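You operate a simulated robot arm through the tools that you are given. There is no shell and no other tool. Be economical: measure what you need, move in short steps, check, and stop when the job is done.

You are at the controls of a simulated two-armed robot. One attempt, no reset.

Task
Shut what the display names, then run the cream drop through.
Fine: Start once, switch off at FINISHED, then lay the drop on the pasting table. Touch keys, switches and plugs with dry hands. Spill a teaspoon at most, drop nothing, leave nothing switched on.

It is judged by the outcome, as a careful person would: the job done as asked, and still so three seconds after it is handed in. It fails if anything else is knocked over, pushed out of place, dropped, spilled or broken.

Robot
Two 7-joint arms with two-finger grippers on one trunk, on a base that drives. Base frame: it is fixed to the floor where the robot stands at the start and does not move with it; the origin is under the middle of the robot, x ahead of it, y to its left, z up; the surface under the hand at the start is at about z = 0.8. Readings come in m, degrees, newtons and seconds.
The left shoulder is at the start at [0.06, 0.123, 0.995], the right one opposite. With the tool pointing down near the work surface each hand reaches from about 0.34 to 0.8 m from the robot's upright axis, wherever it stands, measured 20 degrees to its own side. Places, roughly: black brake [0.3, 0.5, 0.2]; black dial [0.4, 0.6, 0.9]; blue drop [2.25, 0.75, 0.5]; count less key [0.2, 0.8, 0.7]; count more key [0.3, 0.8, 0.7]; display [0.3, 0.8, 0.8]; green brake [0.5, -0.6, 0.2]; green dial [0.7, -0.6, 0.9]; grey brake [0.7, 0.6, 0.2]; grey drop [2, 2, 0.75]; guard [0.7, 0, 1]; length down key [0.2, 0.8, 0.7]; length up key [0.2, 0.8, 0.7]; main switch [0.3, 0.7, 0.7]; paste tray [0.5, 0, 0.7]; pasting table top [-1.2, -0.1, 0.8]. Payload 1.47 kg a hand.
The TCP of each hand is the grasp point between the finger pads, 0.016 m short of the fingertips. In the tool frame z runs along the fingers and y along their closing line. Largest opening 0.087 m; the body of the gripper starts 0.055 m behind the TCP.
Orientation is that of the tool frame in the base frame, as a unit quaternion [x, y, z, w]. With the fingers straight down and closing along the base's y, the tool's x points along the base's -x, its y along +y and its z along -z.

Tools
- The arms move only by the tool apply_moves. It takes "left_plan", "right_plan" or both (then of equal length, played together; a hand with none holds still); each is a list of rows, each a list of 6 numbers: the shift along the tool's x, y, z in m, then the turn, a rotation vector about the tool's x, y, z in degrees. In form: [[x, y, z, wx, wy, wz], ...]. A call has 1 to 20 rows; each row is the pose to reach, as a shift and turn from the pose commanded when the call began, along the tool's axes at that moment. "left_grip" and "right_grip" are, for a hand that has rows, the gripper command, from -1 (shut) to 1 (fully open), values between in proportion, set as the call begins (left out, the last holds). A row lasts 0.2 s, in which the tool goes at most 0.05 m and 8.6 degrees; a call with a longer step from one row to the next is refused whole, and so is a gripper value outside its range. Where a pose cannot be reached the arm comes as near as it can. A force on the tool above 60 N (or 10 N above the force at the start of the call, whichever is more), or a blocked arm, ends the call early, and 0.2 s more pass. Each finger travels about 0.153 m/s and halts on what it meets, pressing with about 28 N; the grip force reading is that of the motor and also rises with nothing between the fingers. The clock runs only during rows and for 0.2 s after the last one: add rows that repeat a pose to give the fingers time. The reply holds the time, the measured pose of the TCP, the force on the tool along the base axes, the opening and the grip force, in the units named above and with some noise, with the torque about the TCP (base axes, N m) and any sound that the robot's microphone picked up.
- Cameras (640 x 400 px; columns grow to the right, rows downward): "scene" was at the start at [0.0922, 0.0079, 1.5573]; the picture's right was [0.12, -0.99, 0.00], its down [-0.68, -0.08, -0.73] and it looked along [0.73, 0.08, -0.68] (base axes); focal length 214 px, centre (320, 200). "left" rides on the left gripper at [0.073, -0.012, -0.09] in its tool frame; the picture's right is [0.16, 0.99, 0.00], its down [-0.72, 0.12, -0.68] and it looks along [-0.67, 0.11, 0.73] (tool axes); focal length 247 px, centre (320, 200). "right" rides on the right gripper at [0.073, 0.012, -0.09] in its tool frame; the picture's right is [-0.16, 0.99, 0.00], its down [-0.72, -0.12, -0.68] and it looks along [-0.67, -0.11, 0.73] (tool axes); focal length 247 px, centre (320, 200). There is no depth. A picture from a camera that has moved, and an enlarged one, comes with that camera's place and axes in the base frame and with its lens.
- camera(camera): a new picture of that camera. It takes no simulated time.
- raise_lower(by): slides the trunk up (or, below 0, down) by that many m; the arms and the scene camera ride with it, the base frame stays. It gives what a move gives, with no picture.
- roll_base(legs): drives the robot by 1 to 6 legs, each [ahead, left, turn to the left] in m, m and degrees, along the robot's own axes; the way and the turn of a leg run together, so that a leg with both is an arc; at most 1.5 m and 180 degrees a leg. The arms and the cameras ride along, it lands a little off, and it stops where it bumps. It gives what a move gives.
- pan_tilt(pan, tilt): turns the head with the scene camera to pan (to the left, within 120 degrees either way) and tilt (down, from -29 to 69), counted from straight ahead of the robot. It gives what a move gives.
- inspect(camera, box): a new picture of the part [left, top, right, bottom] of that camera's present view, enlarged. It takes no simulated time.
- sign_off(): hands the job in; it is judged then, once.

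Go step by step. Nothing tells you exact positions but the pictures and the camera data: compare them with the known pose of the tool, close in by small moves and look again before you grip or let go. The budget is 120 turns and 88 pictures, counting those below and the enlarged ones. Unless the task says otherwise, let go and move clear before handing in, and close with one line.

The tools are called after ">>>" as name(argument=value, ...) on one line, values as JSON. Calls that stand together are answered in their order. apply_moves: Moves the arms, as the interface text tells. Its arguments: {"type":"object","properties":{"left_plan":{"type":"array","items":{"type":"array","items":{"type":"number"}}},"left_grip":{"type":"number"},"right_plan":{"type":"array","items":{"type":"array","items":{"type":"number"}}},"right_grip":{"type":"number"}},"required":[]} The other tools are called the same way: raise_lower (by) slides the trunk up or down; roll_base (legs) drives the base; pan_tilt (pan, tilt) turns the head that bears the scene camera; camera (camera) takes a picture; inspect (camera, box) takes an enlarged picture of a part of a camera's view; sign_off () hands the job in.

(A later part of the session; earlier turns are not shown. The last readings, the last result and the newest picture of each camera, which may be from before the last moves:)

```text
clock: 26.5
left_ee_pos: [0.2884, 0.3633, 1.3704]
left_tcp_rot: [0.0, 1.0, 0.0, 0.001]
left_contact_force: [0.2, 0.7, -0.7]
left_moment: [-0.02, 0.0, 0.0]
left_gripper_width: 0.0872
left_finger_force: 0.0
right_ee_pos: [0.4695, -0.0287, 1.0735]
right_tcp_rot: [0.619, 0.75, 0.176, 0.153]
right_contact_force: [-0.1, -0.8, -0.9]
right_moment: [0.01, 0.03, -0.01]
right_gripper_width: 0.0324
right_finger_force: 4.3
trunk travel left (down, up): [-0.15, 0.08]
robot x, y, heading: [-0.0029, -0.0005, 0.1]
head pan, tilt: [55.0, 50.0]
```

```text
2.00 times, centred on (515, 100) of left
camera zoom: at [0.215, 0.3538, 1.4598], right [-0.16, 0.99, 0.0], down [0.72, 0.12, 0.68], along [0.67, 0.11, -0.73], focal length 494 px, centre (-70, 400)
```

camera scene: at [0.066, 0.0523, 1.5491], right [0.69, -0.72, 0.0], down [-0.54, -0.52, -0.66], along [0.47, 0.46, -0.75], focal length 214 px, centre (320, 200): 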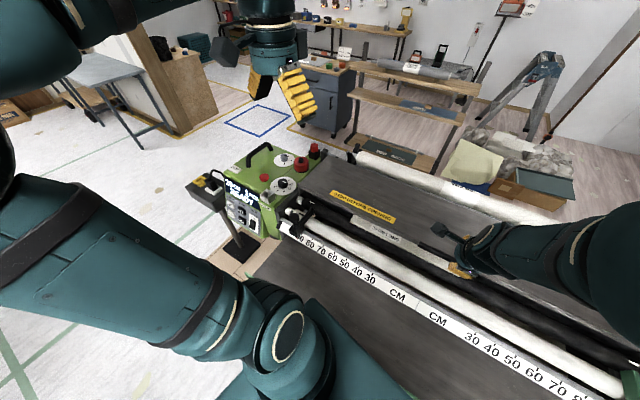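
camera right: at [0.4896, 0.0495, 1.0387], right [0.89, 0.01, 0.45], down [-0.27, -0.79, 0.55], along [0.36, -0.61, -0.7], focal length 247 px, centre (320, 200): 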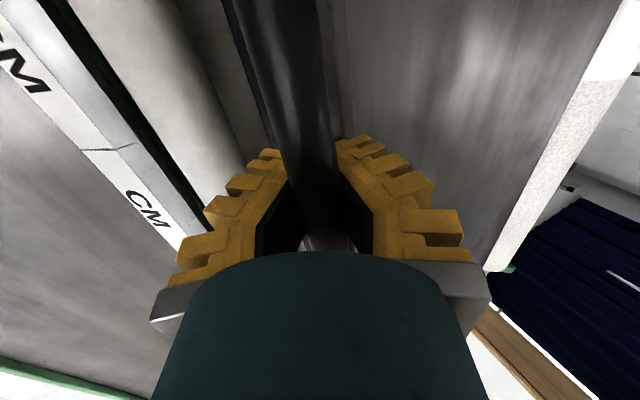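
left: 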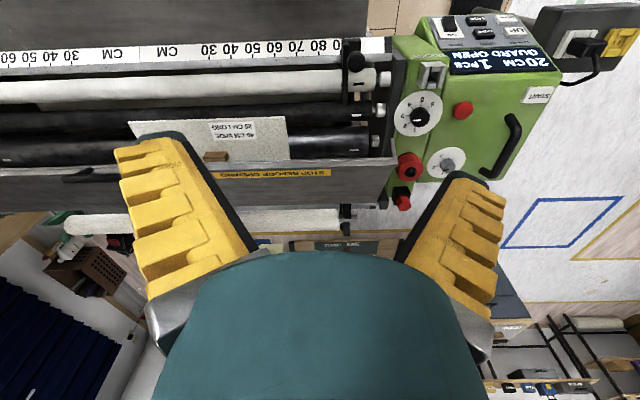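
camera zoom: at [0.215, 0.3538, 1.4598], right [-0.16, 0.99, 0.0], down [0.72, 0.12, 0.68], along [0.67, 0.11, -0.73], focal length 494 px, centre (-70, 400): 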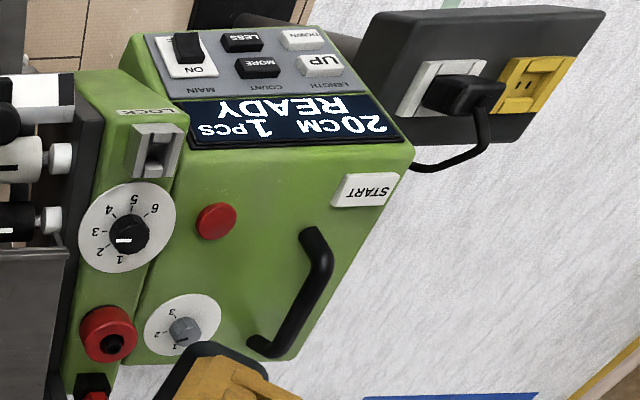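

START is the white raised key near the box's left front; I need a better fix on it. First I raise and straighten the right hand and take it aside, clear of the machine.

>>> apply_moves(right_plan=[[0, 0, -0.045, 4, 0, 0], [0, 0, -0.09, 8, 0, 0], [0, 0, -0.135, 12, 0, 0], [0, 0, -0.18, 16, 0, 0], [0, 0, -0.22, 20, 0, 0], [0, 0, -0.26, 26, 0, 0], [0.045, 0, -0.26, 26, 0, 0], [0.0, 0, -0.26, 26, 0, 0], [-0.045, 0.0, -0.26, 26, 0, 0], [-0.09, 0.0, -0.26, 26, 0, 0], [-0.135, 0, -0.26, 26, 0, 0], [-0.18, 0, -0.26, 26, 0, 0], [-0.225, 0, -0.26, 26, 0, 0], [-0.27, 0, -0.26, 26, 0, 0], [-0.3, 0, -0.26, 26, 0, 0]])

>>> roll_base(legs=[[0, 0.2, 0]])

>>> camera(camera="left")

>>> camera(camera="scene")

```text
clock: 27.0
left_ee_pos: [0.289, 0.3633, 1.3715]
left_tcp_rot: [0.0, 1.0, -0.001, 0.0]
left_contact_force: [-0.2, 0.7, -0.2]
left_moment: [-0.01, 0.03, -0.03]
left_gripper_width: 0.0869
left_finger_force: 0.1
right_ee_pos: [0.4633, -0.1247, 1.0974]
right_tcp_rot: [0.712, 0.686, 0.096, 0.112]
right_contact_force: [0.2, -0.6, -0.5]
right_moment: [0.01, -0.03, -0.01]
right_gripper_width: 0.0326
right_finger_force: 4.6
trunk travel left (down, up): [-0.15, 0.08]
robot x, y, heading: [-0.0007, -0.0, 0.3]
head pan, tilt: [55.0, 50.0]
stopped in row 2 (right hand): the arm was blocked; the commanded pose is now the measured one
```

```text
clock: 29.4
left_ee_pos: [0.2893, 0.564, 1.3707]
left_tcp_rot: [0.001, 1.0, 0.0, 0.0]
left_contact_force: [0.7, 0.2, 0.6]
left_moment: [-0.01, -0.01, 0.04]
left_gripper_width: 0.0871
left_finger_force: 0.1
right_ee_pos: [0.4626, 0.0746, 1.0969]
right_tcp_rot: [0.714, 0.684, 0.096, 0.111]
right_contact_force: [-0.3, 1.1, 0.8]
right_moment: [-0.02, 0.03, 0.01]
right_gripper_width: 0.0324
right_finger_force: 4.7
trunk travel left (down, up): [-0.15, 0.08]
robot x, y, heading: [0.0001, 0.1991, -0.3]
head pan, tilt: [55.0, 50.0]
```

```text
51 pictures are left
camera left: at [0.216, 0.5542, 1.4597], right [-0.16, 0.99, 0.0], down [0.72, 0.11, 0.68], along [0.67, 0.11, -0.73], focal length 247 px, centre (320, 200)
```

left: 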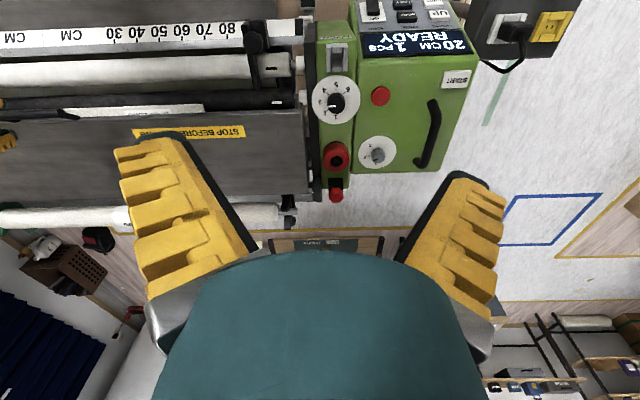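

```text
50 pictures are left
camera scene: at [0.0638, 0.2527, 1.5459], right [0.71, -0.71, 0.0], down [-0.55, -0.55, -0.62], along [0.44, 0.44, -0.78], focal length 214 px, centre (320, 200)
```

scene: 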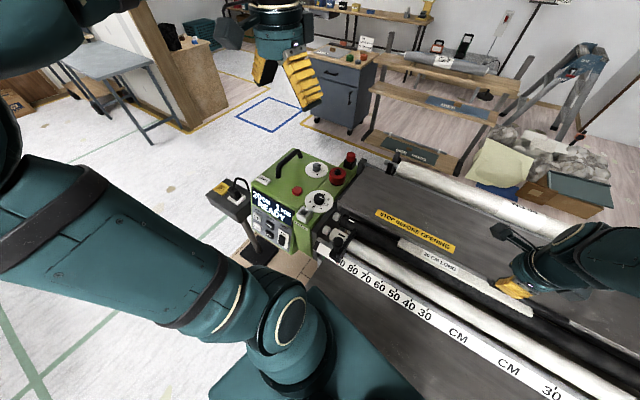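

START comes out at about [0.341,0.882,0.881] by stereo. I move the right hand up, back and aside, then I'll turn the base left for the left arm's reach.

>>> apply_moves(right_plan=[[-0.035, -0.01, -0.02, 0, 0, 0], [-0.07, -0.02, -0.04, 0, 0, 0], [-0.105, -0.03, -0.06, 0, 0, 0], [-0.14, -0.04, -0.08, 0, 0, 0], [-0.175, -0.05, -0.1, 0, 0, 0], [-0.206, -0.059, -0.119, 0, 0, 0]])

>>> roll_base(legs=[[0, 0, 35]])

>>> camera(camera="left")

```text
clock: 30.8
left_ee_pos: [0.2896, 0.5631, 1.3711]
left_tcp_rot: [0.001, 1.0, 0.0, 0.0]
left_contact_force: [0.1, 0.2, -0.4]
left_moment: [0.02, 0.01, -0.02]
left_gripper_width: 0.087
left_finger_force: 0.0
right_ee_pos: [0.3625, -0.1271, 1.1976]
right_tcp_rot: [0.714, 0.684, 0.097, 0.113]
right_contact_force: [-0.4, 0.2, 0.6]
right_moment: [0.02, 0.03, 0.0]
right_gripper_width: 0.032
right_finger_force: 4.2
trunk travel left (down, up): [-0.15, 0.08]
robot x, y, heading: [-0.0026, 0.2035, -0.1]
head pan, tilt: [55.0, 50.0]
```

```text
clock: 32.9
left_ee_pos: [0.0313, 0.664, 1.3714]
left_tcp_rot: [-0.298, 0.955, 0.001, 0.0]
left_contact_force: [0.4, -0.1, 0.3]
left_moment: [0.0, 0.01, 0.0]
left_gripper_width: 0.0869
left_finger_force: 0.0
right_ee_pos: [0.4855, 0.14, 1.1975]
right_tcp_rot: [0.476, 0.867, 0.125, 0.077]
right_contact_force: [0.1, 0.5, -0.2]
right_moment: [0.0, 0.01, -0.02]
right_gripper_width: 0.0322
right_finger_force: 4.6
trunk travel left (down, up): [-0.15, 0.08]
robot x, y, heading: [0.0021, 0.2005, 34.7]
head pan, tilt: [55.0, 50.0]
```

```text
49 pictures are left
camera left: at [-0.0242, 0.6146, 1.4598], right [-0.69, 0.72, 0.0], down [0.53, 0.51, 0.68], along [0.49, 0.47, -0.73], focal length 247 px, centre (320, 200)
```

left: 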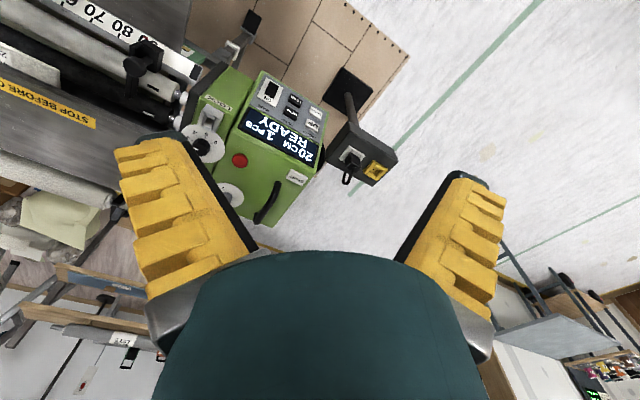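

I close the left fingers and bring the hand above START, turned so that its thin side faces the carrying handle.

>>> apply_moves(left_plan=[[-0.032, 0, 0.02, 0, 0, 6.3], [-0.064, 0, 0.04, 0, 0, 12.6], [-0.096, 0, 0.06, 0, 0, 19], [-0.128, 0, 0.08, 0, 0, 25.4], [-0.16, 0, 0.1, 0, 0, 31.7], [-0.192, 0, 0.12, 0, 0, 38], [-0.224, 0, 0.14, 0, 0, 44.4], [-0.256, 0, 0.16, 0, 0, 50.8], [-0.288, 0, 0.18, 0, 0, 57], [-0.32, 0, 0.2, 0, 0, 63.4], [-0.352, 0, 0.225, 0, 0, 70], [-0.376, -0.001, 0.25, 0, 0, 76.3], [-0.376, -0.001, 0.29, 0, 0, 76.3], [-0.376, -0.001, 0.33, 0, 0, 76.3], [-0.376, -0.001, 0.35, 0, 0, 76.3], [-0.376, -0.001, 0.35, 0, 0, 76.3]], left_grip=-1)

>>> camera(camera="left")

>>> camera(camera="scene")

```text
clock: 36.2
left_ee_pos: [0.3401, 0.8779, 1.0203]
left_tcp_rot: [0.355, 0.935, 0.0, 0.0]
left_contact_force: [0.3, -0.6, 0.6]
left_moment: [0.02, 0.0, 0.03]
left_gripper_width: 0.0
left_finger_force: 27.6
right_ee_pos: [0.485, 0.1413, 1.1966]
right_tcp_rot: [0.476, 0.867, 0.125, 0.077]
right_contact_force: [-0.4, -0.4, -0.2]
right_moment: [0.01, 0.0, -0.01]
right_gripper_width: 0.0322
right_finger_force: 4.6
trunk travel left (down, up): [-0.15, 0.08]
robot x, y, heading: [0.0002, 0.2024, 34.5]
head pan, tilt: [55.0, 50.0]
```

```text
48 pictures are left
camera left: at [0.2761, 0.9183, 1.1088], right [0.54, 0.84, 0.0], down [0.62, -0.39, 0.68], along [0.57, -0.36, -0.73], focal length 247 px, centre (320, 200)
```

left: 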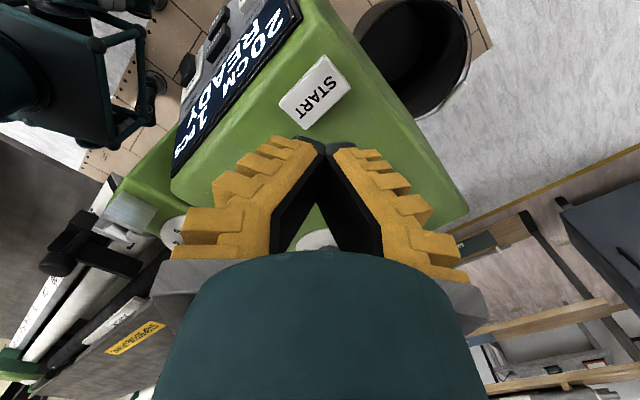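

```text
47 pictures are left
camera scene: at [0.0088, 0.2813, 1.5477], right [1.0, 0.0, 0.0], down [0.0, -0.77, -0.64], along [0.0, 0.64, -0.77], focal length 214 px, centre (320, 200)
```

scene: 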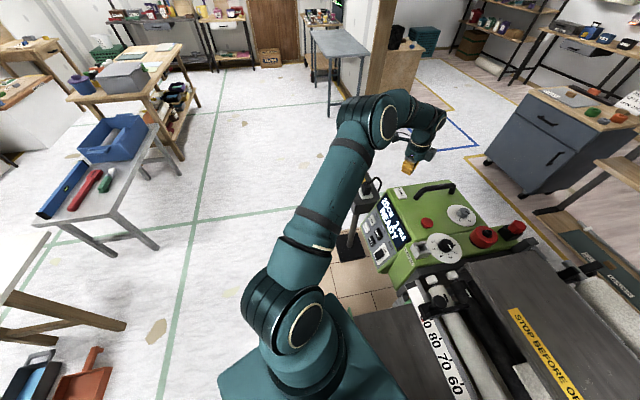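

The key lies right under the fingertips. I lower to just above it, then press in small steps.

>>> apply_moves(left_plan=[[-0.003, -0.002, 0.04, 0, 0, 0], [-0.003, -0.002, 0.08, 0, 0, 0], [-0.003, -0.002, 0.105, 0, 0, 0], [-0.003, -0.002, 0.105, 0, 0, 0]])

>>> camera(camera="left")

```text
clock: 37.2
left_ee_pos: [0.3393, 0.8747, 0.9161]
left_tcp_rot: [0.355, 0.935, 0.0, 0.0]
left_contact_force: [-0.5, 0.3, 0.1]
left_moment: [0.0, -0.03, -0.01]
left_gripper_width: 0.0
left_finger_force: 27.8
right_ee_pos: [0.4862, 0.1391, 1.1958]
right_tcp_rot: [0.475, 0.867, 0.125, 0.077]
right_contact_force: [0.1, 0.4, 0.3]
right_moment: [0.02, -0.02, 0.0]
right_gripper_width: 0.0326
right_finger_force: 4.4
trunk travel left (down, up): [-0.15, 0.08]
robot x, y, heading: [-0.0009, 0.2005, 34.8]
head pan, tilt: [55.0, 50.0]
```

```text
46 pictures are left
camera left: at [0.2773, 0.9152, 1.0043], right [0.54, 0.84, 0.0], down [0.62, -0.39, 0.68], along [0.57, -0.36, -0.73], focal length 247 px, centre (320, 200)
```

left: 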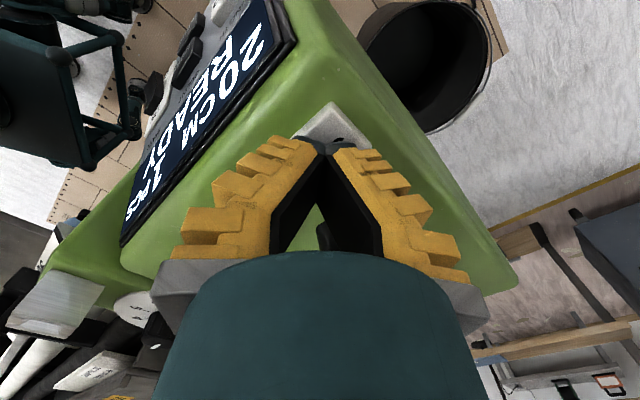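

The tips are over the key. I press gently until it clicks, then lift.

>>> apply_moves(left_plan=[[0, 0, 0.006, 0, 0, 0], [0, 0, 0.011, 0, 0, 0], [0, 0, 0.015, 0, 0, 0], [0, 0, 0.018, 0, 0, 0], [0, 0, 0.02, 0, 0, 0]])

```text
clock: 38.5
left_ee_pos: [0.3417, 0.8737, 0.9002]
left_tcp_rot: [0.355, 0.935, 0.003, 0.001]
left_contact_force: [1.9, 3.4, 24.4]
left_moment: [-0.03, -0.01, -0.03]
left_gripper_width: 0.0062
left_finger_force: 28.6
right_ee_pos: [0.4843, 0.139, 1.1959]
right_tcp_rot: [0.475, 0.867, 0.126, 0.077]
right_contact_force: [-0.6, -0.1, 0.8]
right_moment: [0.0, 0.03, 0.0]
right_gripper_width: 0.0323
right_finger_force: 4.4
trunk travel left (down, up): [-0.15, 0.08]
robot x, y, heading: [-0.0013, 0.199, 35.0]
head pan, tilt: [55.0, 50.0]
heard: click
```

A click was heard. I lift straight up and look at the display.

>>> apply_moves(left_plan=[[0, 0, -0.03, 0, 0, 0], [0, 0, -0.07, 0, 0, 0], [0, 0, -0.115, 0, 0, 0]])

>>> camera(camera="scene")

>>> inspect(camera="left", box=[100, 0, 420, 200])

```text
clock: 39.2
left_ee_pos: [0.3397, 0.8742, 1.011]
left_tcp_rot: [0.355, 0.935, -0.001, 0.0]
left_contact_force: [0.1, 0.2, -0.2]
left_moment: [0.0, 0.01, 0.02]
left_gripper_width: 0.0001
left_finger_force: 28.4
right_ee_pos: [0.4846, 0.1389, 1.1964]
right_tcp_rot: [0.476, 0.867, 0.126, 0.078]
right_contact_force: [-0.1, -0.4, 0.2]
right_moment: [0.01, -0.01, 0.03]
right_gripper_width: 0.0324
right_finger_force: 4.8
trunk travel left (down, up): [-0.15, 0.08]
robot x, y, heading: [-0.0023, 0.1954, 34.9]
head pan, tilt: [55.0, 50.0]
```

```text
45 pictures are left
camera scene: at [0.0083, 0.2807, 1.5477], right [1.0, 0.0, 0.0], down [0.0, -0.77, -0.64], along [0.0, 0.64, -0.77], focal length 214 px, centre (320, 200)
```

scene: 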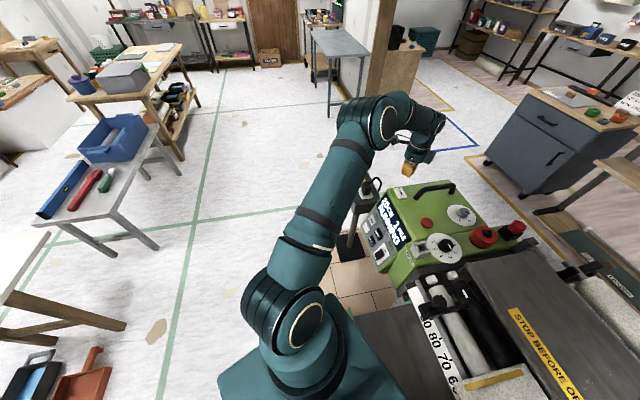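

```text
2.00 times, centred on (260, 100) of left
camera zoom: at [0.2764, 0.9155, 1.1004], right [0.54, 0.84, 0.0], down [0.62, -0.39, 0.68], along [0.57, -0.37, -0.73], focal length 494 px, centre (440, 400)
```

zoom: 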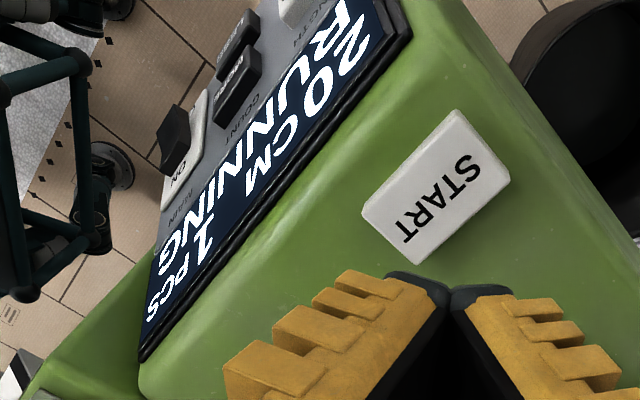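

The display shows RUNNING and the drop is coming out onto the front plate. While it runs I zoom at the main switch.

>>> inspect(camera="scene", box=[345, 195, 435, 285])

>>> inspect(camera="scene", box=[380, 280, 600, 400])

```text
4.44 times, centred on (390, 240) of scene
camera zoom: at [0.0083, 0.2807, 1.5477], right [1.0, 0.0, 0.0], down [0.0, -0.77, -0.64], along [0.0, 0.64, -0.77], focal length 953 px, centre (9, 22)
```

zoom: 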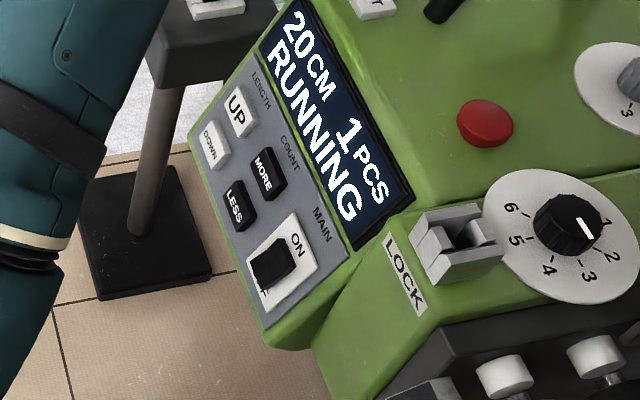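

```text
2.91 times, centred on (490, 340) of scene
camera zoom: at [0.0083, 0.2807, 1.5477], right [1.0, 0.0, 0.0], down [0.0, -0.77, -0.64], along [0.0, 0.64, -0.77], focal length 624 px, centre (-174, -207)
```

zoom: 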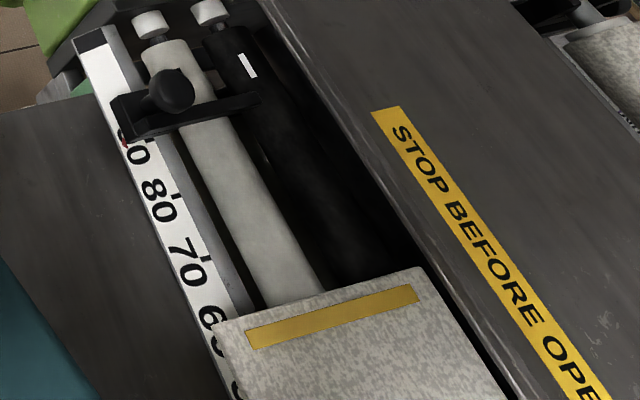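

The main switch is a rocker at about [0.26,0.69,0.71] on the steep front panel; its OFF half is the lower one. I move the left hand back in front of the panel, high up, while the machine runs.

>>> apply_moves(left_plan=[[0, 0, -0.04, 0, 0, -6], [0.001, -0.04, -0.04, 0, 0, -13], [0.002, -0.085, -0.04, 0, 0, -20], [0.003, -0.13, -0.04, 0, 0, -27], [0.004, -0.175, -0.04, 0, 0, -34], [0.005, -0.22, -0.04, 0, 0, -41], [0.006, -0.26, -0.04, 0, 0, -47], [0.0075, -0.293, -0.04, 0, 0, -52.3], [0.0075, -0.293, -0.04, 0, 0, -52.3]])

>>> camera(camera="scene")

```text
clock: 41.2
left_ee_pos: [0.1403, 0.6599, 1.0504]
left_tcp_rot: [-0.095, 0.995, 0.0, 0.0]
left_contact_force: [0.6, 0.5, -0.4]
left_moment: [0.0, 0.04, -0.01]
left_gripper_width: 0.0
left_finger_force: 28.0
right_ee_pos: [0.4854, 0.1396, 1.1955]
right_tcp_rot: [0.475, 0.867, 0.125, 0.078]
right_contact_force: [0.0, -0.1, -1.1]
right_moment: [-0.01, 0.01, 0.0]
right_gripper_width: 0.0322
right_finger_force: 3.9
trunk travel left (down, up): [-0.15, 0.08]
robot x, y, heading: [-0.0009, 0.1996, 34.5]
head pan, tilt: [55.0, 50.0]
```

```text
41 pictures are left
camera scene: at [0.0094, 0.2818, 1.5476], right [1.0, 0.0, 0.0], down [0.0, -0.77, -0.64], along [0.0, 0.64, -0.77], focal length 214 px, centre (320, 200)
```

scene: 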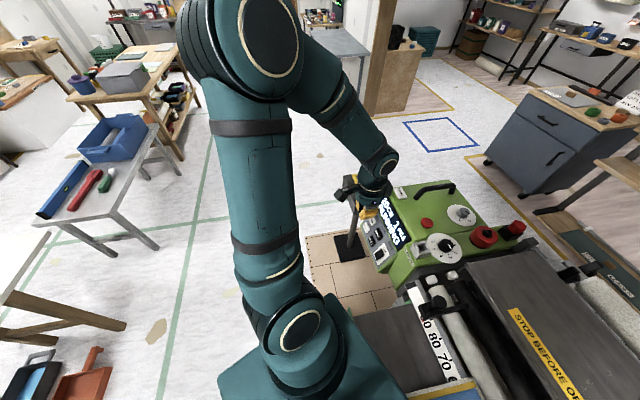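

To give the left arm room for pointing forwards, I back the base off 0.13 m, then tilt the hand 45° and lower it before the switch.

>>> roll_base(legs=[[-0.107, 0.075, 0]])

>>> apply_moves(left_plan=[[-0.02, 0, 0.03, 0, -5, 0], [-0.04, 0, 0.06, 0, -10, 0], [-0.06, 0, 0.09, 0, -15, 0], [-0.075, 0, 0.12, 0, -20, 0], [-0.09, 0, 0.15, 0, -25, 0], [-0.105, 0, 0.18, 0, -30, 0], [-0.12, 0, 0.21, 0, -35, 0], [-0.13, 0, 0.24, 0, -40, 0], [-0.14, 0, 0.27, 0, -45, 0], [-0.14, 0, 0.29, 0, -45, 0], [-0.14, 0, 0.29, 0, -45, 0]])

>>> camera(camera="left")

>>> camera(camera="scene")

```text
clock: 42.6
left_ee_pos: [0.0082, 0.6609, 1.0505]
left_tcp_rot: [-0.093, 0.996, 0.0, 0.001]
left_contact_force: [-0.6, -0.3, -0.8]
left_moment: [0.02, -0.05, 0.0]
left_gripper_width: 0.0
left_finger_force: 27.7
right_ee_pos: [0.3538, 0.1414, 1.1962]
right_tcp_rot: [0.475, 0.867, 0.126, 0.078]
right_contact_force: [-0.7, -0.6, -0.2]
right_moment: [0.0, -0.05, 0.02]
right_gripper_width: 0.0322
right_finger_force: 4.8
trunk travel left (down, up): [-0.15, 0.08]
robot x, y, heading: [-0.1293, 0.2043, 34.8]
head pan, tilt: [55.0, 50.0]
```

```text
clock: 45.0
left_ee_pos: [0.1481, 0.6875, 0.7612]
left_tcp_rot: [-0.086, 0.92, 0.035, 0.38]
left_contact_force: [-0.1, 0.6, 0.5]
left_moment: [0.0, -0.01, 0.0]
left_gripper_width: 0.0002
left_finger_force: 28.3
right_ee_pos: [0.3552, 0.1414, 1.1959]
right_tcp_rot: [0.476, 0.867, 0.125, 0.078]
right_contact_force: [-0.4, -1.0, 0.2]
right_moment: [0.01, 0.01, -0.03]
right_gripper_width: 0.0325
right_finger_force: 4.7
trunk travel left (down, up): [-0.15, 0.08]
robot x, y, heading: [-0.1327, 0.2023, 34.9]
head pan, tilt: [55.0, 50.0]
```

```text
40 pictures are left
camera left: at [0.0362, 0.656, 0.7719], right [-0.29, 0.95, -0.11], down [0.01, 0.12, 0.99], along [0.96, 0.29, -0.04], focal length 247 px, centre (320, 200)
```

left: 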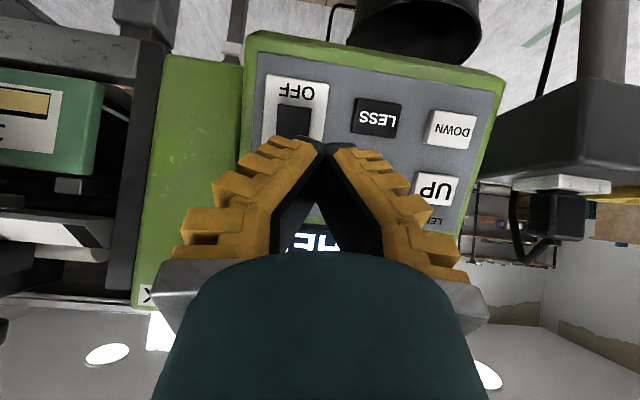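

```text
39 pictures are left
camera scene: at [-0.1211, 0.2828, 1.5477], right [1.0, 0.0, 0.0], down [0.0, -0.77, -0.64], along [0.0, 0.64, -0.77], focal length 214 px, centre (320, 200)
```

scene: 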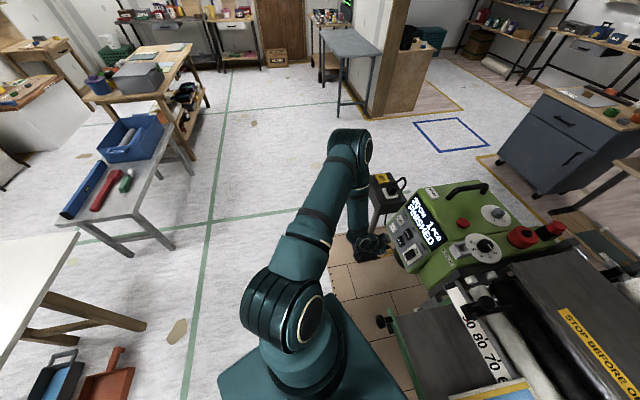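

The switch's OFF end is clearly visible. I check the display word and go to just in front of the rocker's OFF half.

>>> inspect(camera="scene", box=[370, 170, 530, 270])

>>> apply_moves(left_plan=[[-0.002, -0.004, 0.025, 0, 0, 0], [-0.004, -0.008, 0.05, 0, 0, 0], [-0.008, -0.013, 0.08, 0, 0, 0], [-0.008, -0.013, 0.08, 0, 0, 0]])

>>> camera(camera="left")

```text
4.00 times, centred on (450, 220) of scene
camera zoom: at [-0.1211, 0.2828, 1.5477], right [1.0, 0.0, 0.0], down [0.0, -0.77, -0.64], along [0.0, 0.64, -0.77], focal length 858 px, centre (-200, 120)
```

zoom: 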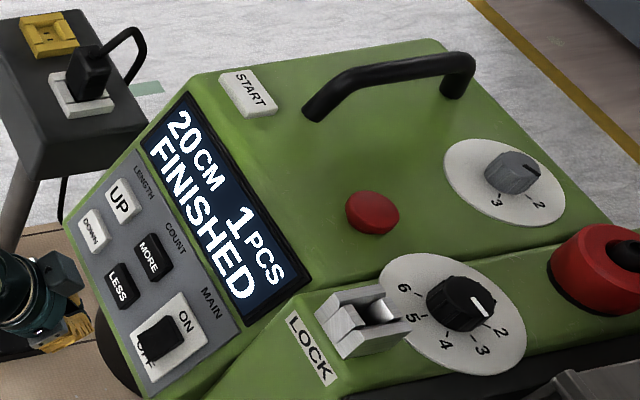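

```text
clock: 46.0
left_ee_pos: [0.2109, 0.6878, 0.7089]
left_tcp_rot: [-0.087, 0.92, 0.037, 0.381]
left_contact_force: [-0.5, 0.6, -0.8]
left_moment: [0.0, 0.04, 0.0]
left_gripper_width: 0.0
left_finger_force: 28.6
right_ee_pos: [0.355, 0.1412, 1.1962]
right_tcp_rot: [0.476, 0.867, 0.125, 0.078]
right_contact_force: [-0.6, -0.7, 0.3]
right_moment: [-0.03, 0.01, 0.03]
right_gripper_width: 0.0325
right_finger_force: 4.3
trunk travel left (down, up): [-0.15, 0.08]
robot x, y, heading: [-0.1335, 0.2001, 34.5]
head pan, tilt: [55.0, 50.0]
```

```text
37 pictures are left
camera left: at [0.0995, 0.6549, 0.7208], right [-0.29, 0.95, -0.11], down [0.01, 0.12, 0.99], along [0.96, 0.29, -0.04], focal length 247 px, centre (320, 200)
```

left: 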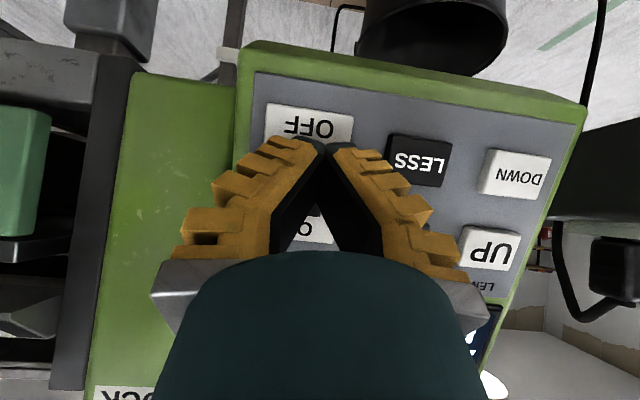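

The display reads FINISHED. I press the OFF half of the rocker.

>>> apply_moves(left_plan=[[-0.0035, -0.0014, 0.0071, 0, 0, 0], [-0.007, -0.0028, 0.0142, 0, 0, 0], [-0.0105, -0.0042, 0.0213, 0, 0, 0], [-0.0125, -0.005, 0.025, 0, 0, 0], [-0.014, -0.0055, 0.028, 0, 0, 0]])

```text
clock: 47.2
left_ee_pos: [0.2385, 0.6865, 0.6997]
left_tcp_rot: [-0.087, 0.92, 0.036, 0.38]
left_contact_force: [-18.8, -2.7, 10.5]
left_moment: [0.02, -0.2, -0.01]
left_gripper_width: 0.006
left_finger_force: 27.8
right_ee_pos: [0.3533, 0.1399, 1.1976]
right_tcp_rot: [0.475, 0.868, 0.126, 0.077]
right_contact_force: [-0.4, 0.5, 0.5]
right_moment: [0.03, -0.01, 0.0]
right_gripper_width: 0.0324
right_finger_force: 4.5
trunk travel left (down, up): [-0.15, 0.08]
robot x, y, heading: [-0.1311, 0.2029, 34.8]
head pan, tilt: [55.0, 50.0]
```

Contact at about 21 N, no click yet. I check the display.

>>> inspect(camera="scene", box=[370, 170, 530, 270])

>>> camera(camera="left")

```text
4.00 times, centred on (450, 220) of scene
camera zoom: at [-0.1234, 0.2819, 1.5478], right [1.0, 0.0, 0.0], down [0.0, -0.77, -0.64], along [0.0, 0.64, -0.77], focal length 858 px, centre (-200, 120)
```

zoom: 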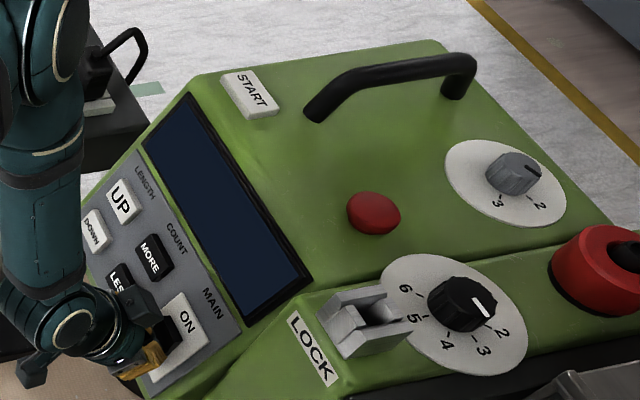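

```text
35 pictures are left
camera left: at [0.1267, 0.655, 0.7109], right [-0.3, 0.95, -0.11], down [0.01, 0.12, 0.99], along [0.96, 0.29, -0.04], focal length 247 px, centre (320, 200)
```

left: 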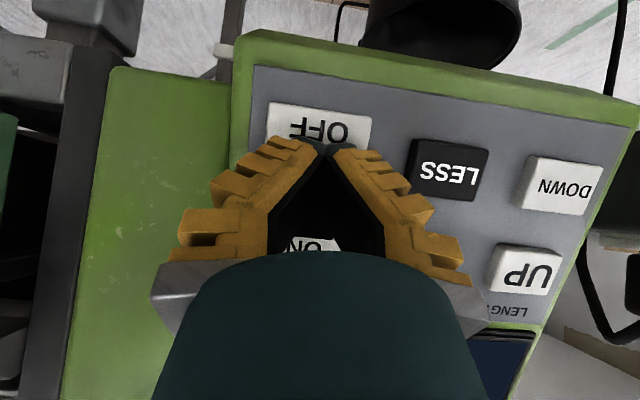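

The display is dark: switched off. I withdraw straight back, then up, and straighten the hand.

>>> apply_moves(left_plan=[[0.017, 0.007, -0.035, 0, 0, 0], [0.035, 0.014, -0.071, 0, 0, 0], [0.01, 0.014, -0.096, 0, 5, 0], [-0.02, 0.014, -0.126, 0, 10, 0], [-0.05, 0.014, -0.156, 0, 15, 0], [-0.08, 0.014, -0.186, 0, 20, 0], [-0.11, 0.014, -0.216, 0, 25, 0], [-0.14, 0.014, -0.246, 0, 30, 0], [-0.17, 0.014, -0.276, 0, 35, 0], [-0.2, 0.014, -0.306, 0, 40, 0], [-0.22, 0.014, -0.326, 0, 45, 0]], left_grip=-1)

>>> pan_tilt(pan=-20, tilt=45)

>>> camera(camera="scene")

```text
clock: 49.6
left_ee_pos: [0.1655, 0.6868, 1.0873]
left_tcp_rot: [-0.094, 0.996, -0.001, 0.0]
left_contact_force: [-0.6, 0.1, 0.0]
left_moment: [0.0, 0.0, -0.01]
left_gripper_width: 0.0
left_finger_force: 27.7
right_ee_pos: [0.355, 0.1426, 1.197]
right_tcp_rot: [0.475, 0.867, 0.124, 0.078]
right_contact_force: [-0.4, -0.5, 0.5]
right_moment: [-0.01, 0.01, 0.0]
right_gripper_width: 0.0325
right_finger_force: 4.1
trunk travel left (down, up): [-0.15, 0.08]
robot x, y, heading: [-0.1337, 0.202, 35.0]
head pan, tilt: [55.0, 50.0]
```

```text
clock: 51.0
left_ee_pos: [0.1656, 0.6867, 1.086]
left_tcp_rot: [-0.093, 0.996, 0.0, 0.0]
left_contact_force: [0.0, -0.2, -0.2]
left_moment: [-0.02, 0.0, 0.0]
left_gripper_width: 0.0
left_finger_force: 28.3
right_ee_pos: [0.3549, 0.1396, 1.1939]
right_tcp_rot: [0.477, 0.867, 0.128, 0.071]
right_contact_force: [0.3, 1.2, 0.3]
right_moment: [0.01, 0.04, -0.03]
right_gripper_width: 0.0321
right_finger_force: 4.3
trunk travel left (down, up): [-0.15, 0.08]
robot x, y, heading: [-0.1262, 0.201, 34.8]
head pan, tilt: [-20.0, 45.0]
```

```text
34 pictures are left
camera scene: at [-0.1084, 0.2865, 1.5553], right [0.99, -0.16, 0.0], down [-0.11, -0.69, -0.71], along [0.11, 0.7, -0.7], focal length 214 px, centre (320, 200)
```

scene: 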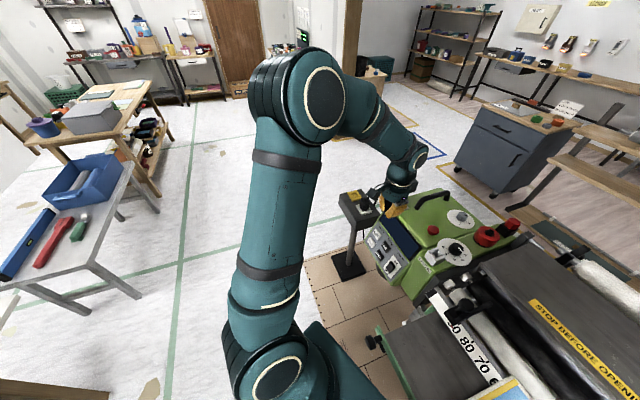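

The head was still turning; I look again.

>>> camera(camera="scene")

```text
33 pictures are left
camera scene: at [-0.1084, 0.2865, 1.5553], right [0.99, -0.16, 0.0], down [-0.11, -0.69, -0.71], along [0.11, 0.7, -0.7], focal length 214 px, centre (320, 200)
```

scene: 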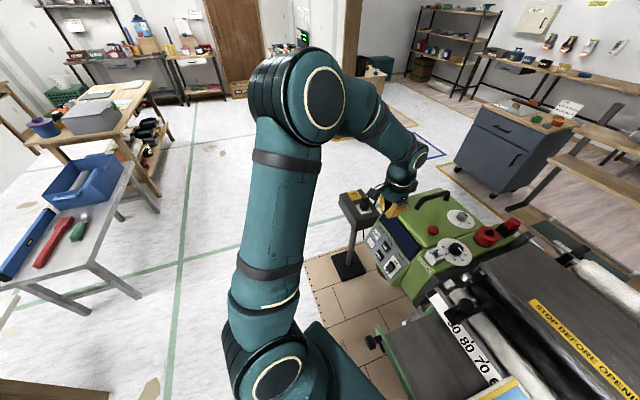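

I raise the left hand and turn the base back to face the machine, then look at the drop.

>>> apply_moves(left_plan=[[0, 0, -0.045, 0, 0, 0], [0, 0, -0.09, 0, 0, 0], [0, 0, -0.135, 0, 0, 0], [0, 0, -0.18, 0, 0, 0], [0, 0, -0.22, 0, 0, 0]])

>>> roll_base(legs=[[0, 0, -35]])

>>> pan_tilt(pan=0, tilt=50)

>>> camera(camera="scene")

```text
clock: 52.2
left_ee_pos: [0.1658, 0.6858, 1.3069]
left_tcp_rot: [-0.094, 0.996, 0.0, 0.0]
left_contact_force: [0.6, 0.5, 0.4]
left_moment: [0.0, -0.01, 0.03]
left_gripper_width: 0.0
left_finger_force: 28.6
right_ee_pos: [0.3556, 0.1398, 1.1942]
right_tcp_rot: [0.478, 0.866, 0.128, 0.071]
right_contact_force: [0.1, -1.0, -0.1]
right_moment: [-0.01, -0.02, 0.01]
right_gripper_width: 0.0321
right_finger_force: 4.8
trunk travel left (down, up): [-0.15, 0.08]
robot x, y, heading: [-0.132, 0.2022, 35.0]
head pan, tilt: [-20.0, 45.0]
```

```text
clock: 54.3
left_ee_pos: [0.3896, 0.4299, 1.3057]
left_tcp_rot: [0.209, 0.978, 0.0, 0.0]
left_contact_force: [-0.3, -0.4, -0.4]
left_moment: [0.03, 0.02, 0.01]
left_gripper_width: 0.0
left_finger_force: 28.2
right_ee_pos: [0.2324, -0.127, 1.1946]
right_tcp_rot: [0.716, 0.682, 0.1, 0.107]
right_contact_force: [0.1, 0.0, -0.6]
right_moment: [0.04, -0.03, -0.01]
right_gripper_width: 0.0322
right_finger_force: 4.8
trunk travel left (down, up): [-0.15, 0.08]
robot x, y, heading: [-0.1311, 0.199, 0.0]
head pan, tilt: [-20.0, 45.0]
```

```text
clock: 55.1
left_ee_pos: [0.3907, 0.4301, 1.3065]
left_tcp_rot: [0.209, 0.978, 0.0, 0.0]
left_contact_force: [-0.5, 0.2, -0.2]
left_moment: [0.01, 0.0, 0.01]
left_gripper_width: 0.0
left_finger_force: 28.8
right_ee_pos: [0.2312, -0.1281, 1.1931]
right_tcp_rot: [0.718, 0.681, 0.101, 0.105]
right_contact_force: [-0.2, -0.3, 0.3]
right_moment: [-0.02, 0.02, 0.0]
right_gripper_width: 0.0319
right_finger_force: 4.2
trunk travel left (down, up): [-0.15, 0.08]
robot x, y, heading: [-0.131, 0.2039, -0.3]
head pan, tilt: [0.0, 50.0]
```

```text
32 pictures are left
camera scene: at [-0.0594, 0.2586, 1.5594], right [0.7, -0.72, 0.0], down [-0.48, -0.46, -0.75], along [0.54, 0.52, -0.66], focal length 214 px, centre (320, 200)
```

scene: 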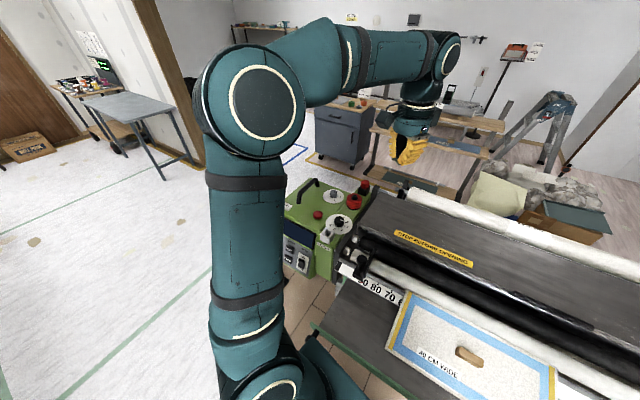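

The drop lies on the front plate with a brown grip tab in its middle. The raised left elbow blocks the head, so I take the left arm back to its starting posture.

>>> apply_moves(left_plan=[[0.044, 0.004, -0.01, 0, 0, -4], [0.088, 0.008, -0.02, 0, 0, -8], [0.132, 0.012, -0.03, 0, 0, -12], [0.176, 0.016, -0.04, 0, 0, -16], [0.22, 0.021, -0.05, 0, 0, -20], [0.263, 0.025, -0.06, 0, 0, -24], [0.263, 0.025, -0.06, 0, 0, -24]])

>>> pan_tilt(pan=-5, tilt=55)

>>> camera(camera="scene")

```text
clock: 56.8
left_ee_pos: [0.1625, 0.5607, 1.3664]
left_tcp_rot: [0.002, 1.0, 0.001, -0.001]
left_contact_force: [0.9, -0.2, 0.4]
left_moment: [-0.01, 0.01, 0.05]
left_gripper_width: 0.0
left_finger_force: 28.4
right_ee_pos: [0.2325, -0.1302, 1.1909]
right_tcp_rot: [0.719, 0.68, 0.102, 0.102]
right_contact_force: [0.7, 0.5, 0.3]
right_moment: [-0.02, -0.02, 0.03]
right_gripper_width: 0.0323
right_finger_force: 4.4
trunk travel left (down, up): [-0.15, 0.08]
robot x, y, heading: [-0.1278, 0.2036, -0.4]
head pan, tilt: [0.0, 50.0]
```

```text
clock: 57.4
left_ee_pos: [0.1618, 0.5613, 1.3672]
left_tcp_rot: [0.003, 1.0, 0.0, 0.001]
left_contact_force: [-0.1, -0.1, -0.1]
left_moment: [0.0, -0.01, -0.02]
left_gripper_width: 0.0
left_finger_force: 27.9
right_ee_pos: [0.2304, -0.1319, 1.1912]
right_tcp_rot: [0.722, 0.677, 0.102, 0.101]
right_contact_force: [0.0, -0.6, -0.2]
right_moment: [0.01, 0.0, 0.01]
right_gripper_width: 0.0323
right_finger_force: 4.5
trunk travel left (down, up): [-0.15, 0.08]
robot x, y, heading: [-0.1311, 0.2056, -0.2]
head pan, tilt: [-5.0, 55.0]
```

```text
31 pictures are left
camera scene: at [-0.0685, 0.2568, 1.5468], right [0.74, -0.67, 0.0], down [-0.52, -0.57, -0.63], along [0.43, 0.47, -0.77], focal length 214 px, centre (320, 200)
```

scene: 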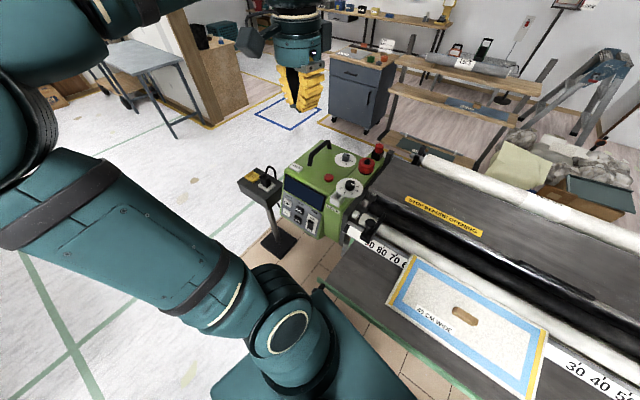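

The right elbow is blocking the head. I turn the head away, then bring the right arm back to its side posture.

>>> pan_tilt(pan=60, tilt=55)

>>> apply_moves(right_plan=[[-0.008, 0.001, -0.005, 1.1, 1.1, -7.75], [-0.017, 0.002, -0.01, 2.2, 2.2, -15.5], [-0.025, 0.003, -0.015, 3.3, 3.3, -23.2], [-0.033, 0.005, -0.02, 4.4, 4.3, -31], [-0.042, 0.006, -0.025, 5.5, 5.4, -38.8], [-0.05, 0.007, -0.03, 6.6, 6.5, -46.5], [-0.058, 0.008, -0.035, 7.6, 7.6, -54.2], [-0.067, 0.009, -0.04, 8.7, 8.7, -62], [-0.075, 0.01, -0.045, 9.8, 9.8, -69.8], [-0.083, 0.011, -0.05, 10.9, 10.8, -77.5], [-0.092, 0.012, -0.055, 12, 11.9, -85.2], [-0.1, 0.0137, -0.0595, 13.1, 13, -93]], right_grip=1)

>>> pan_tilt(pan=0, tilt=50)

>>> camera(camera="scene")

```text
clock: 58.8
left_ee_pos: [0.1622, 0.5612, 1.3672]
left_tcp_rot: [0.001, 1.0, 0.0, 0.0]
left_contact_force: [0.2, -0.4, 0.4]
left_moment: [0.02, -0.02, 0.0]
left_gripper_width: 0.0001
left_finger_force: 28.1
right_ee_pos: [0.2332, -0.1255, 1.1944]
right_tcp_rot: [0.715, 0.684, 0.1, 0.107]
right_contact_force: [0.3, -0.3, -0.2]
right_moment: [0.02, 0.01, 0.01]
right_gripper_width: 0.0323
right_finger_force: 5.2
trunk travel left (down, up): [-0.15, 0.08]
robot x, y, heading: [-0.1336, 0.2001, -0.3]
head pan, tilt: [60.0, 55.0]
```

```text
clock: 61.4
left_ee_pos: [0.1622, 0.5604, 1.3654]
left_tcp_rot: [0.003, 1.0, 0.0, 0.0]
left_contact_force: [0.3, -0.1, 0.2]
left_moment: [0.01, 0.02, -0.04]
left_gripper_width: 0.0002
left_finger_force: 28.5
right_ee_pos: [0.2235, -0.2272, 1.2529]
right_tcp_rot: [-0.009, 1.0, -0.007, 0.002]
right_contact_force: [0.3, -0.7, -0.2]
right_moment: [0.01, -0.02, 0.02]
right_gripper_width: 0.0871
right_finger_force: 0.0
trunk travel left (down, up): [-0.15, 0.08]
robot x, y, heading: [-0.129, 0.2023, -0.2]
head pan, tilt: [60.0, 55.0]
```

```text
clock: 62.7
left_ee_pos: [0.1612, 0.5615, 1.3669]
left_tcp_rot: [0.002, 1.0, 0.0, 0.001]
left_contact_force: [0.1, -0.1, 0.6]
left_moment: [-0.02, 0.0, 0.03]
left_gripper_width: 0.0
left_finger_force: 27.4
right_ee_pos: [0.2246, -0.227, 1.2551]
right_tcp_rot: [-0.008, 1.0, -0.007, 0.002]
right_contact_force: [-0.6, -0.3, -0.2]
right_moment: [0.0, -0.01, -0.01]
right_gripper_width: 0.0869
right_finger_force: 0.0
trunk travel left (down, up): [-0.15, 0.08]
robot x, y, heading: [-0.1303, 0.2029, -0.2]
head pan, tilt: [0.0, 50.0]
```

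```text
30 pictures are left
camera scene: at [-0.0425, 0.1999, 1.5477], right [0.0, -1.0, 0.0], down [-0.77, 0.0, -0.64], along [0.64, 0.0, -0.77], focal length 214 px, centre (320, 200)
```

scene: 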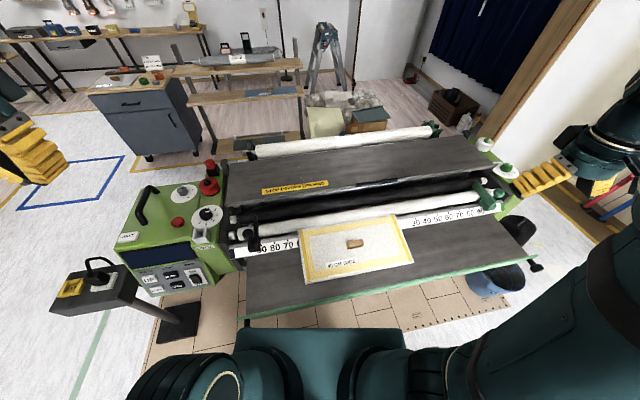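

The drop is flat on the front plate. I zoom on it and its tab.

>>> inspect(camera="scene", box=[280, 190, 440, 300])

>>> camera(camera="left")

```text
3.64 times, centred on (360, 245) of scene
camera zoom: at [-0.0425, 0.1999, 1.5477], right [0.0, -1.0, 0.0], down [-0.77, 0.0, -0.64], along [0.64, 0.0, -0.77], focal length 780 px, centre (174, 36)
```

zoom: 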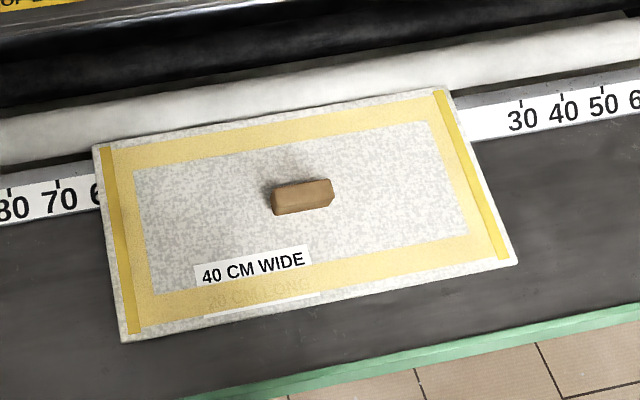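

```text
28 pictures are left
camera left: at [0.0879, 0.5511, 1.4554], right [-0.15, 0.99, 0.0], down [0.72, 0.11, 0.68], along [0.67, 0.11, -0.73], focal length 247 px, centre (320, 200)
```

left: 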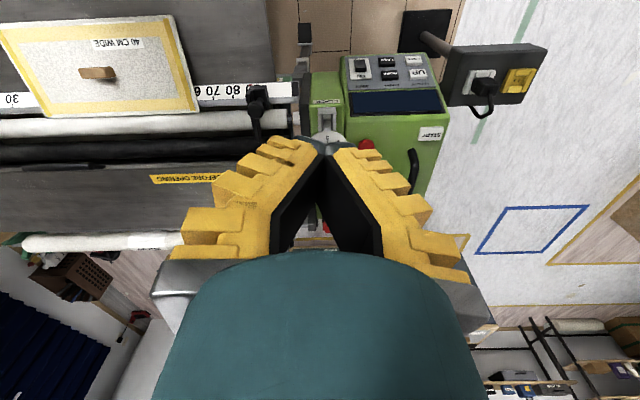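

The tab is at about [0.338,0.069,0.834], its length along the machine's width. I bring the right hand open above it, closing across it.

>>> apply_moves(right_plan=[[-0.009, 0.025, 0.025, 0, 0, 6.6], [-0.019, 0.049, 0.05, 0, 0, 13.2], [-0.028, 0.074, 0.075, 0, 0, 19.8], [-0.038, 0.099, 0.1, 0, 0, 26.4], [-0.047, 0.123, 0.125, 0, 0, 33], [-0.056, 0.148, 0.15, 0, 0, 39.6], [-0.066, 0.173, 0.175, 0, 0, 46.2], [-0.075, 0.197, 0.2, 0, 0, 52.8], [-0.085, 0.222, 0.225, 0, 0, 59.4], [-0.094, 0.247, 0.25, 0, 0, 66], [-0.104, 0.271, 0.275, 0, 0, 72.6], [-0.113, 0.296, 0.3, 0, 0, 79.2], [-0.113, 0.296, 0.3, 0, 0, 79.2]], right_grip=1)

>>> camera(camera="right")

>>> camera(camera="scene")

```text
clock: 65.5
left_ee_pos: [0.1623, 0.5598, 1.3669]
left_tcp_rot: [0.002, 1.0, 0.0, 0.0]
left_contact_force: [-0.8, 0.0, 0.2]
left_moment: [0.01, -0.02, -0.01]
left_gripper_width: 0.0
left_finger_force: 28.2
right_ee_pos: [0.3342, 0.067, 0.9521]
right_tcp_rot: [0.632, 0.775, -0.003, 0.007]
right_contact_force: [-0.6, -0.5, 0.0]
right_moment: [-0.01, 0.01, -0.01]
right_gripper_width: 0.0872
right_finger_force: 0.0
trunk travel left (down, up): [-0.15, 0.08]
robot x, y, heading: [-0.1312, 0.2018, -0.3]
head pan, tilt: [0.0, 50.0]
```

```text
27 pictures are left
camera right: at [0.3296, 0.1415, 1.0405], right [1.0, 0.04, 0.0], down [0.03, -0.72, 0.69], along [0.03, -0.69, -0.72], focal length 247 px, centre (320, 200)
```

right: 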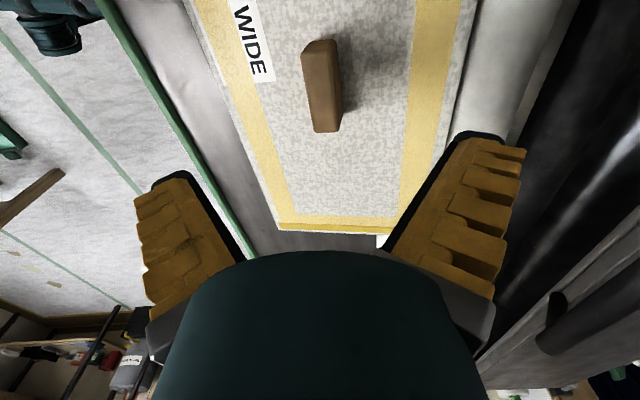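

```text
26 pictures are left
camera scene: at [-0.043, 0.1993, 1.5477], right [0.0, -1.0, 0.0], down [-0.77, 0.0, -0.64], along [0.64, 0.0, -0.77], focal length 214 px, centre (320, 200)
```

scene: 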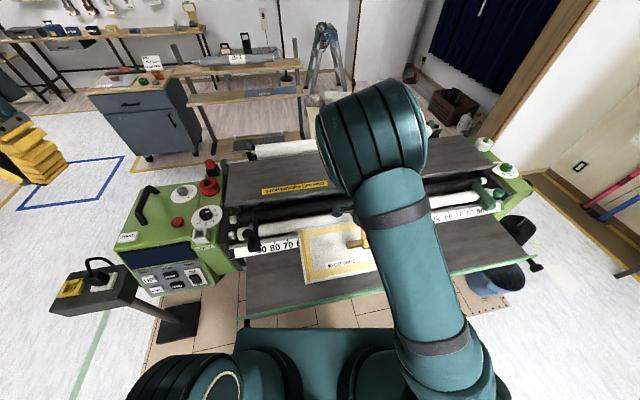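

The tab is centred under the open fingers. I lower to it and grip.

>>> apply_moves(right_plan=[[0, 0.001, 0.04, 0, 0, 0], [0, 0.001, 0.08, 0, 0, 0], [0, 0.001, 0.1, 0, 0, 0], [0, 0.001, 0.11, 0, 0, 0], [0, 0.001, 0.11, 0, 0, 0]])

>>> camera(camera="right")

```text
clock: 66.7
left_ee_pos: [0.1613, 0.5604, 1.3668]
left_tcp_rot: [0.002, 1.0, 0.0, 0.0]
left_contact_force: [0.2, 0.3, -0.7]
left_moment: [0.0, 0.0, 0.0]
left_gripper_width: 0.0001
left_finger_force: 28.0
right_ee_pos: [0.3337, 0.0659, 0.8431]
right_tcp_rot: [0.631, 0.775, -0.004, 0.008]
right_contact_force: [-3.0, -0.7, 9.7]
right_moment: [0.17, -0.62, -0.04]
right_gripper_width: 0.087
right_finger_force: 0.1
trunk travel left (down, up): [-0.15, 0.08]
robot x, y, heading: [-0.1311, 0.203, -0.3]
head pan, tilt: [0.0, 50.0]
```

```text
25 pictures are left
camera right: at [0.3307, 0.1406, 0.9305], right [1.0, 0.04, 0.01], down [0.03, -0.72, 0.69], along [0.04, -0.69, -0.72], focal length 247 px, centre (320, 200)
```

right: 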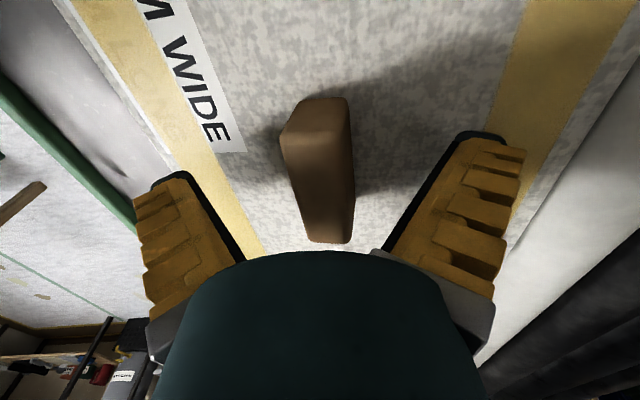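

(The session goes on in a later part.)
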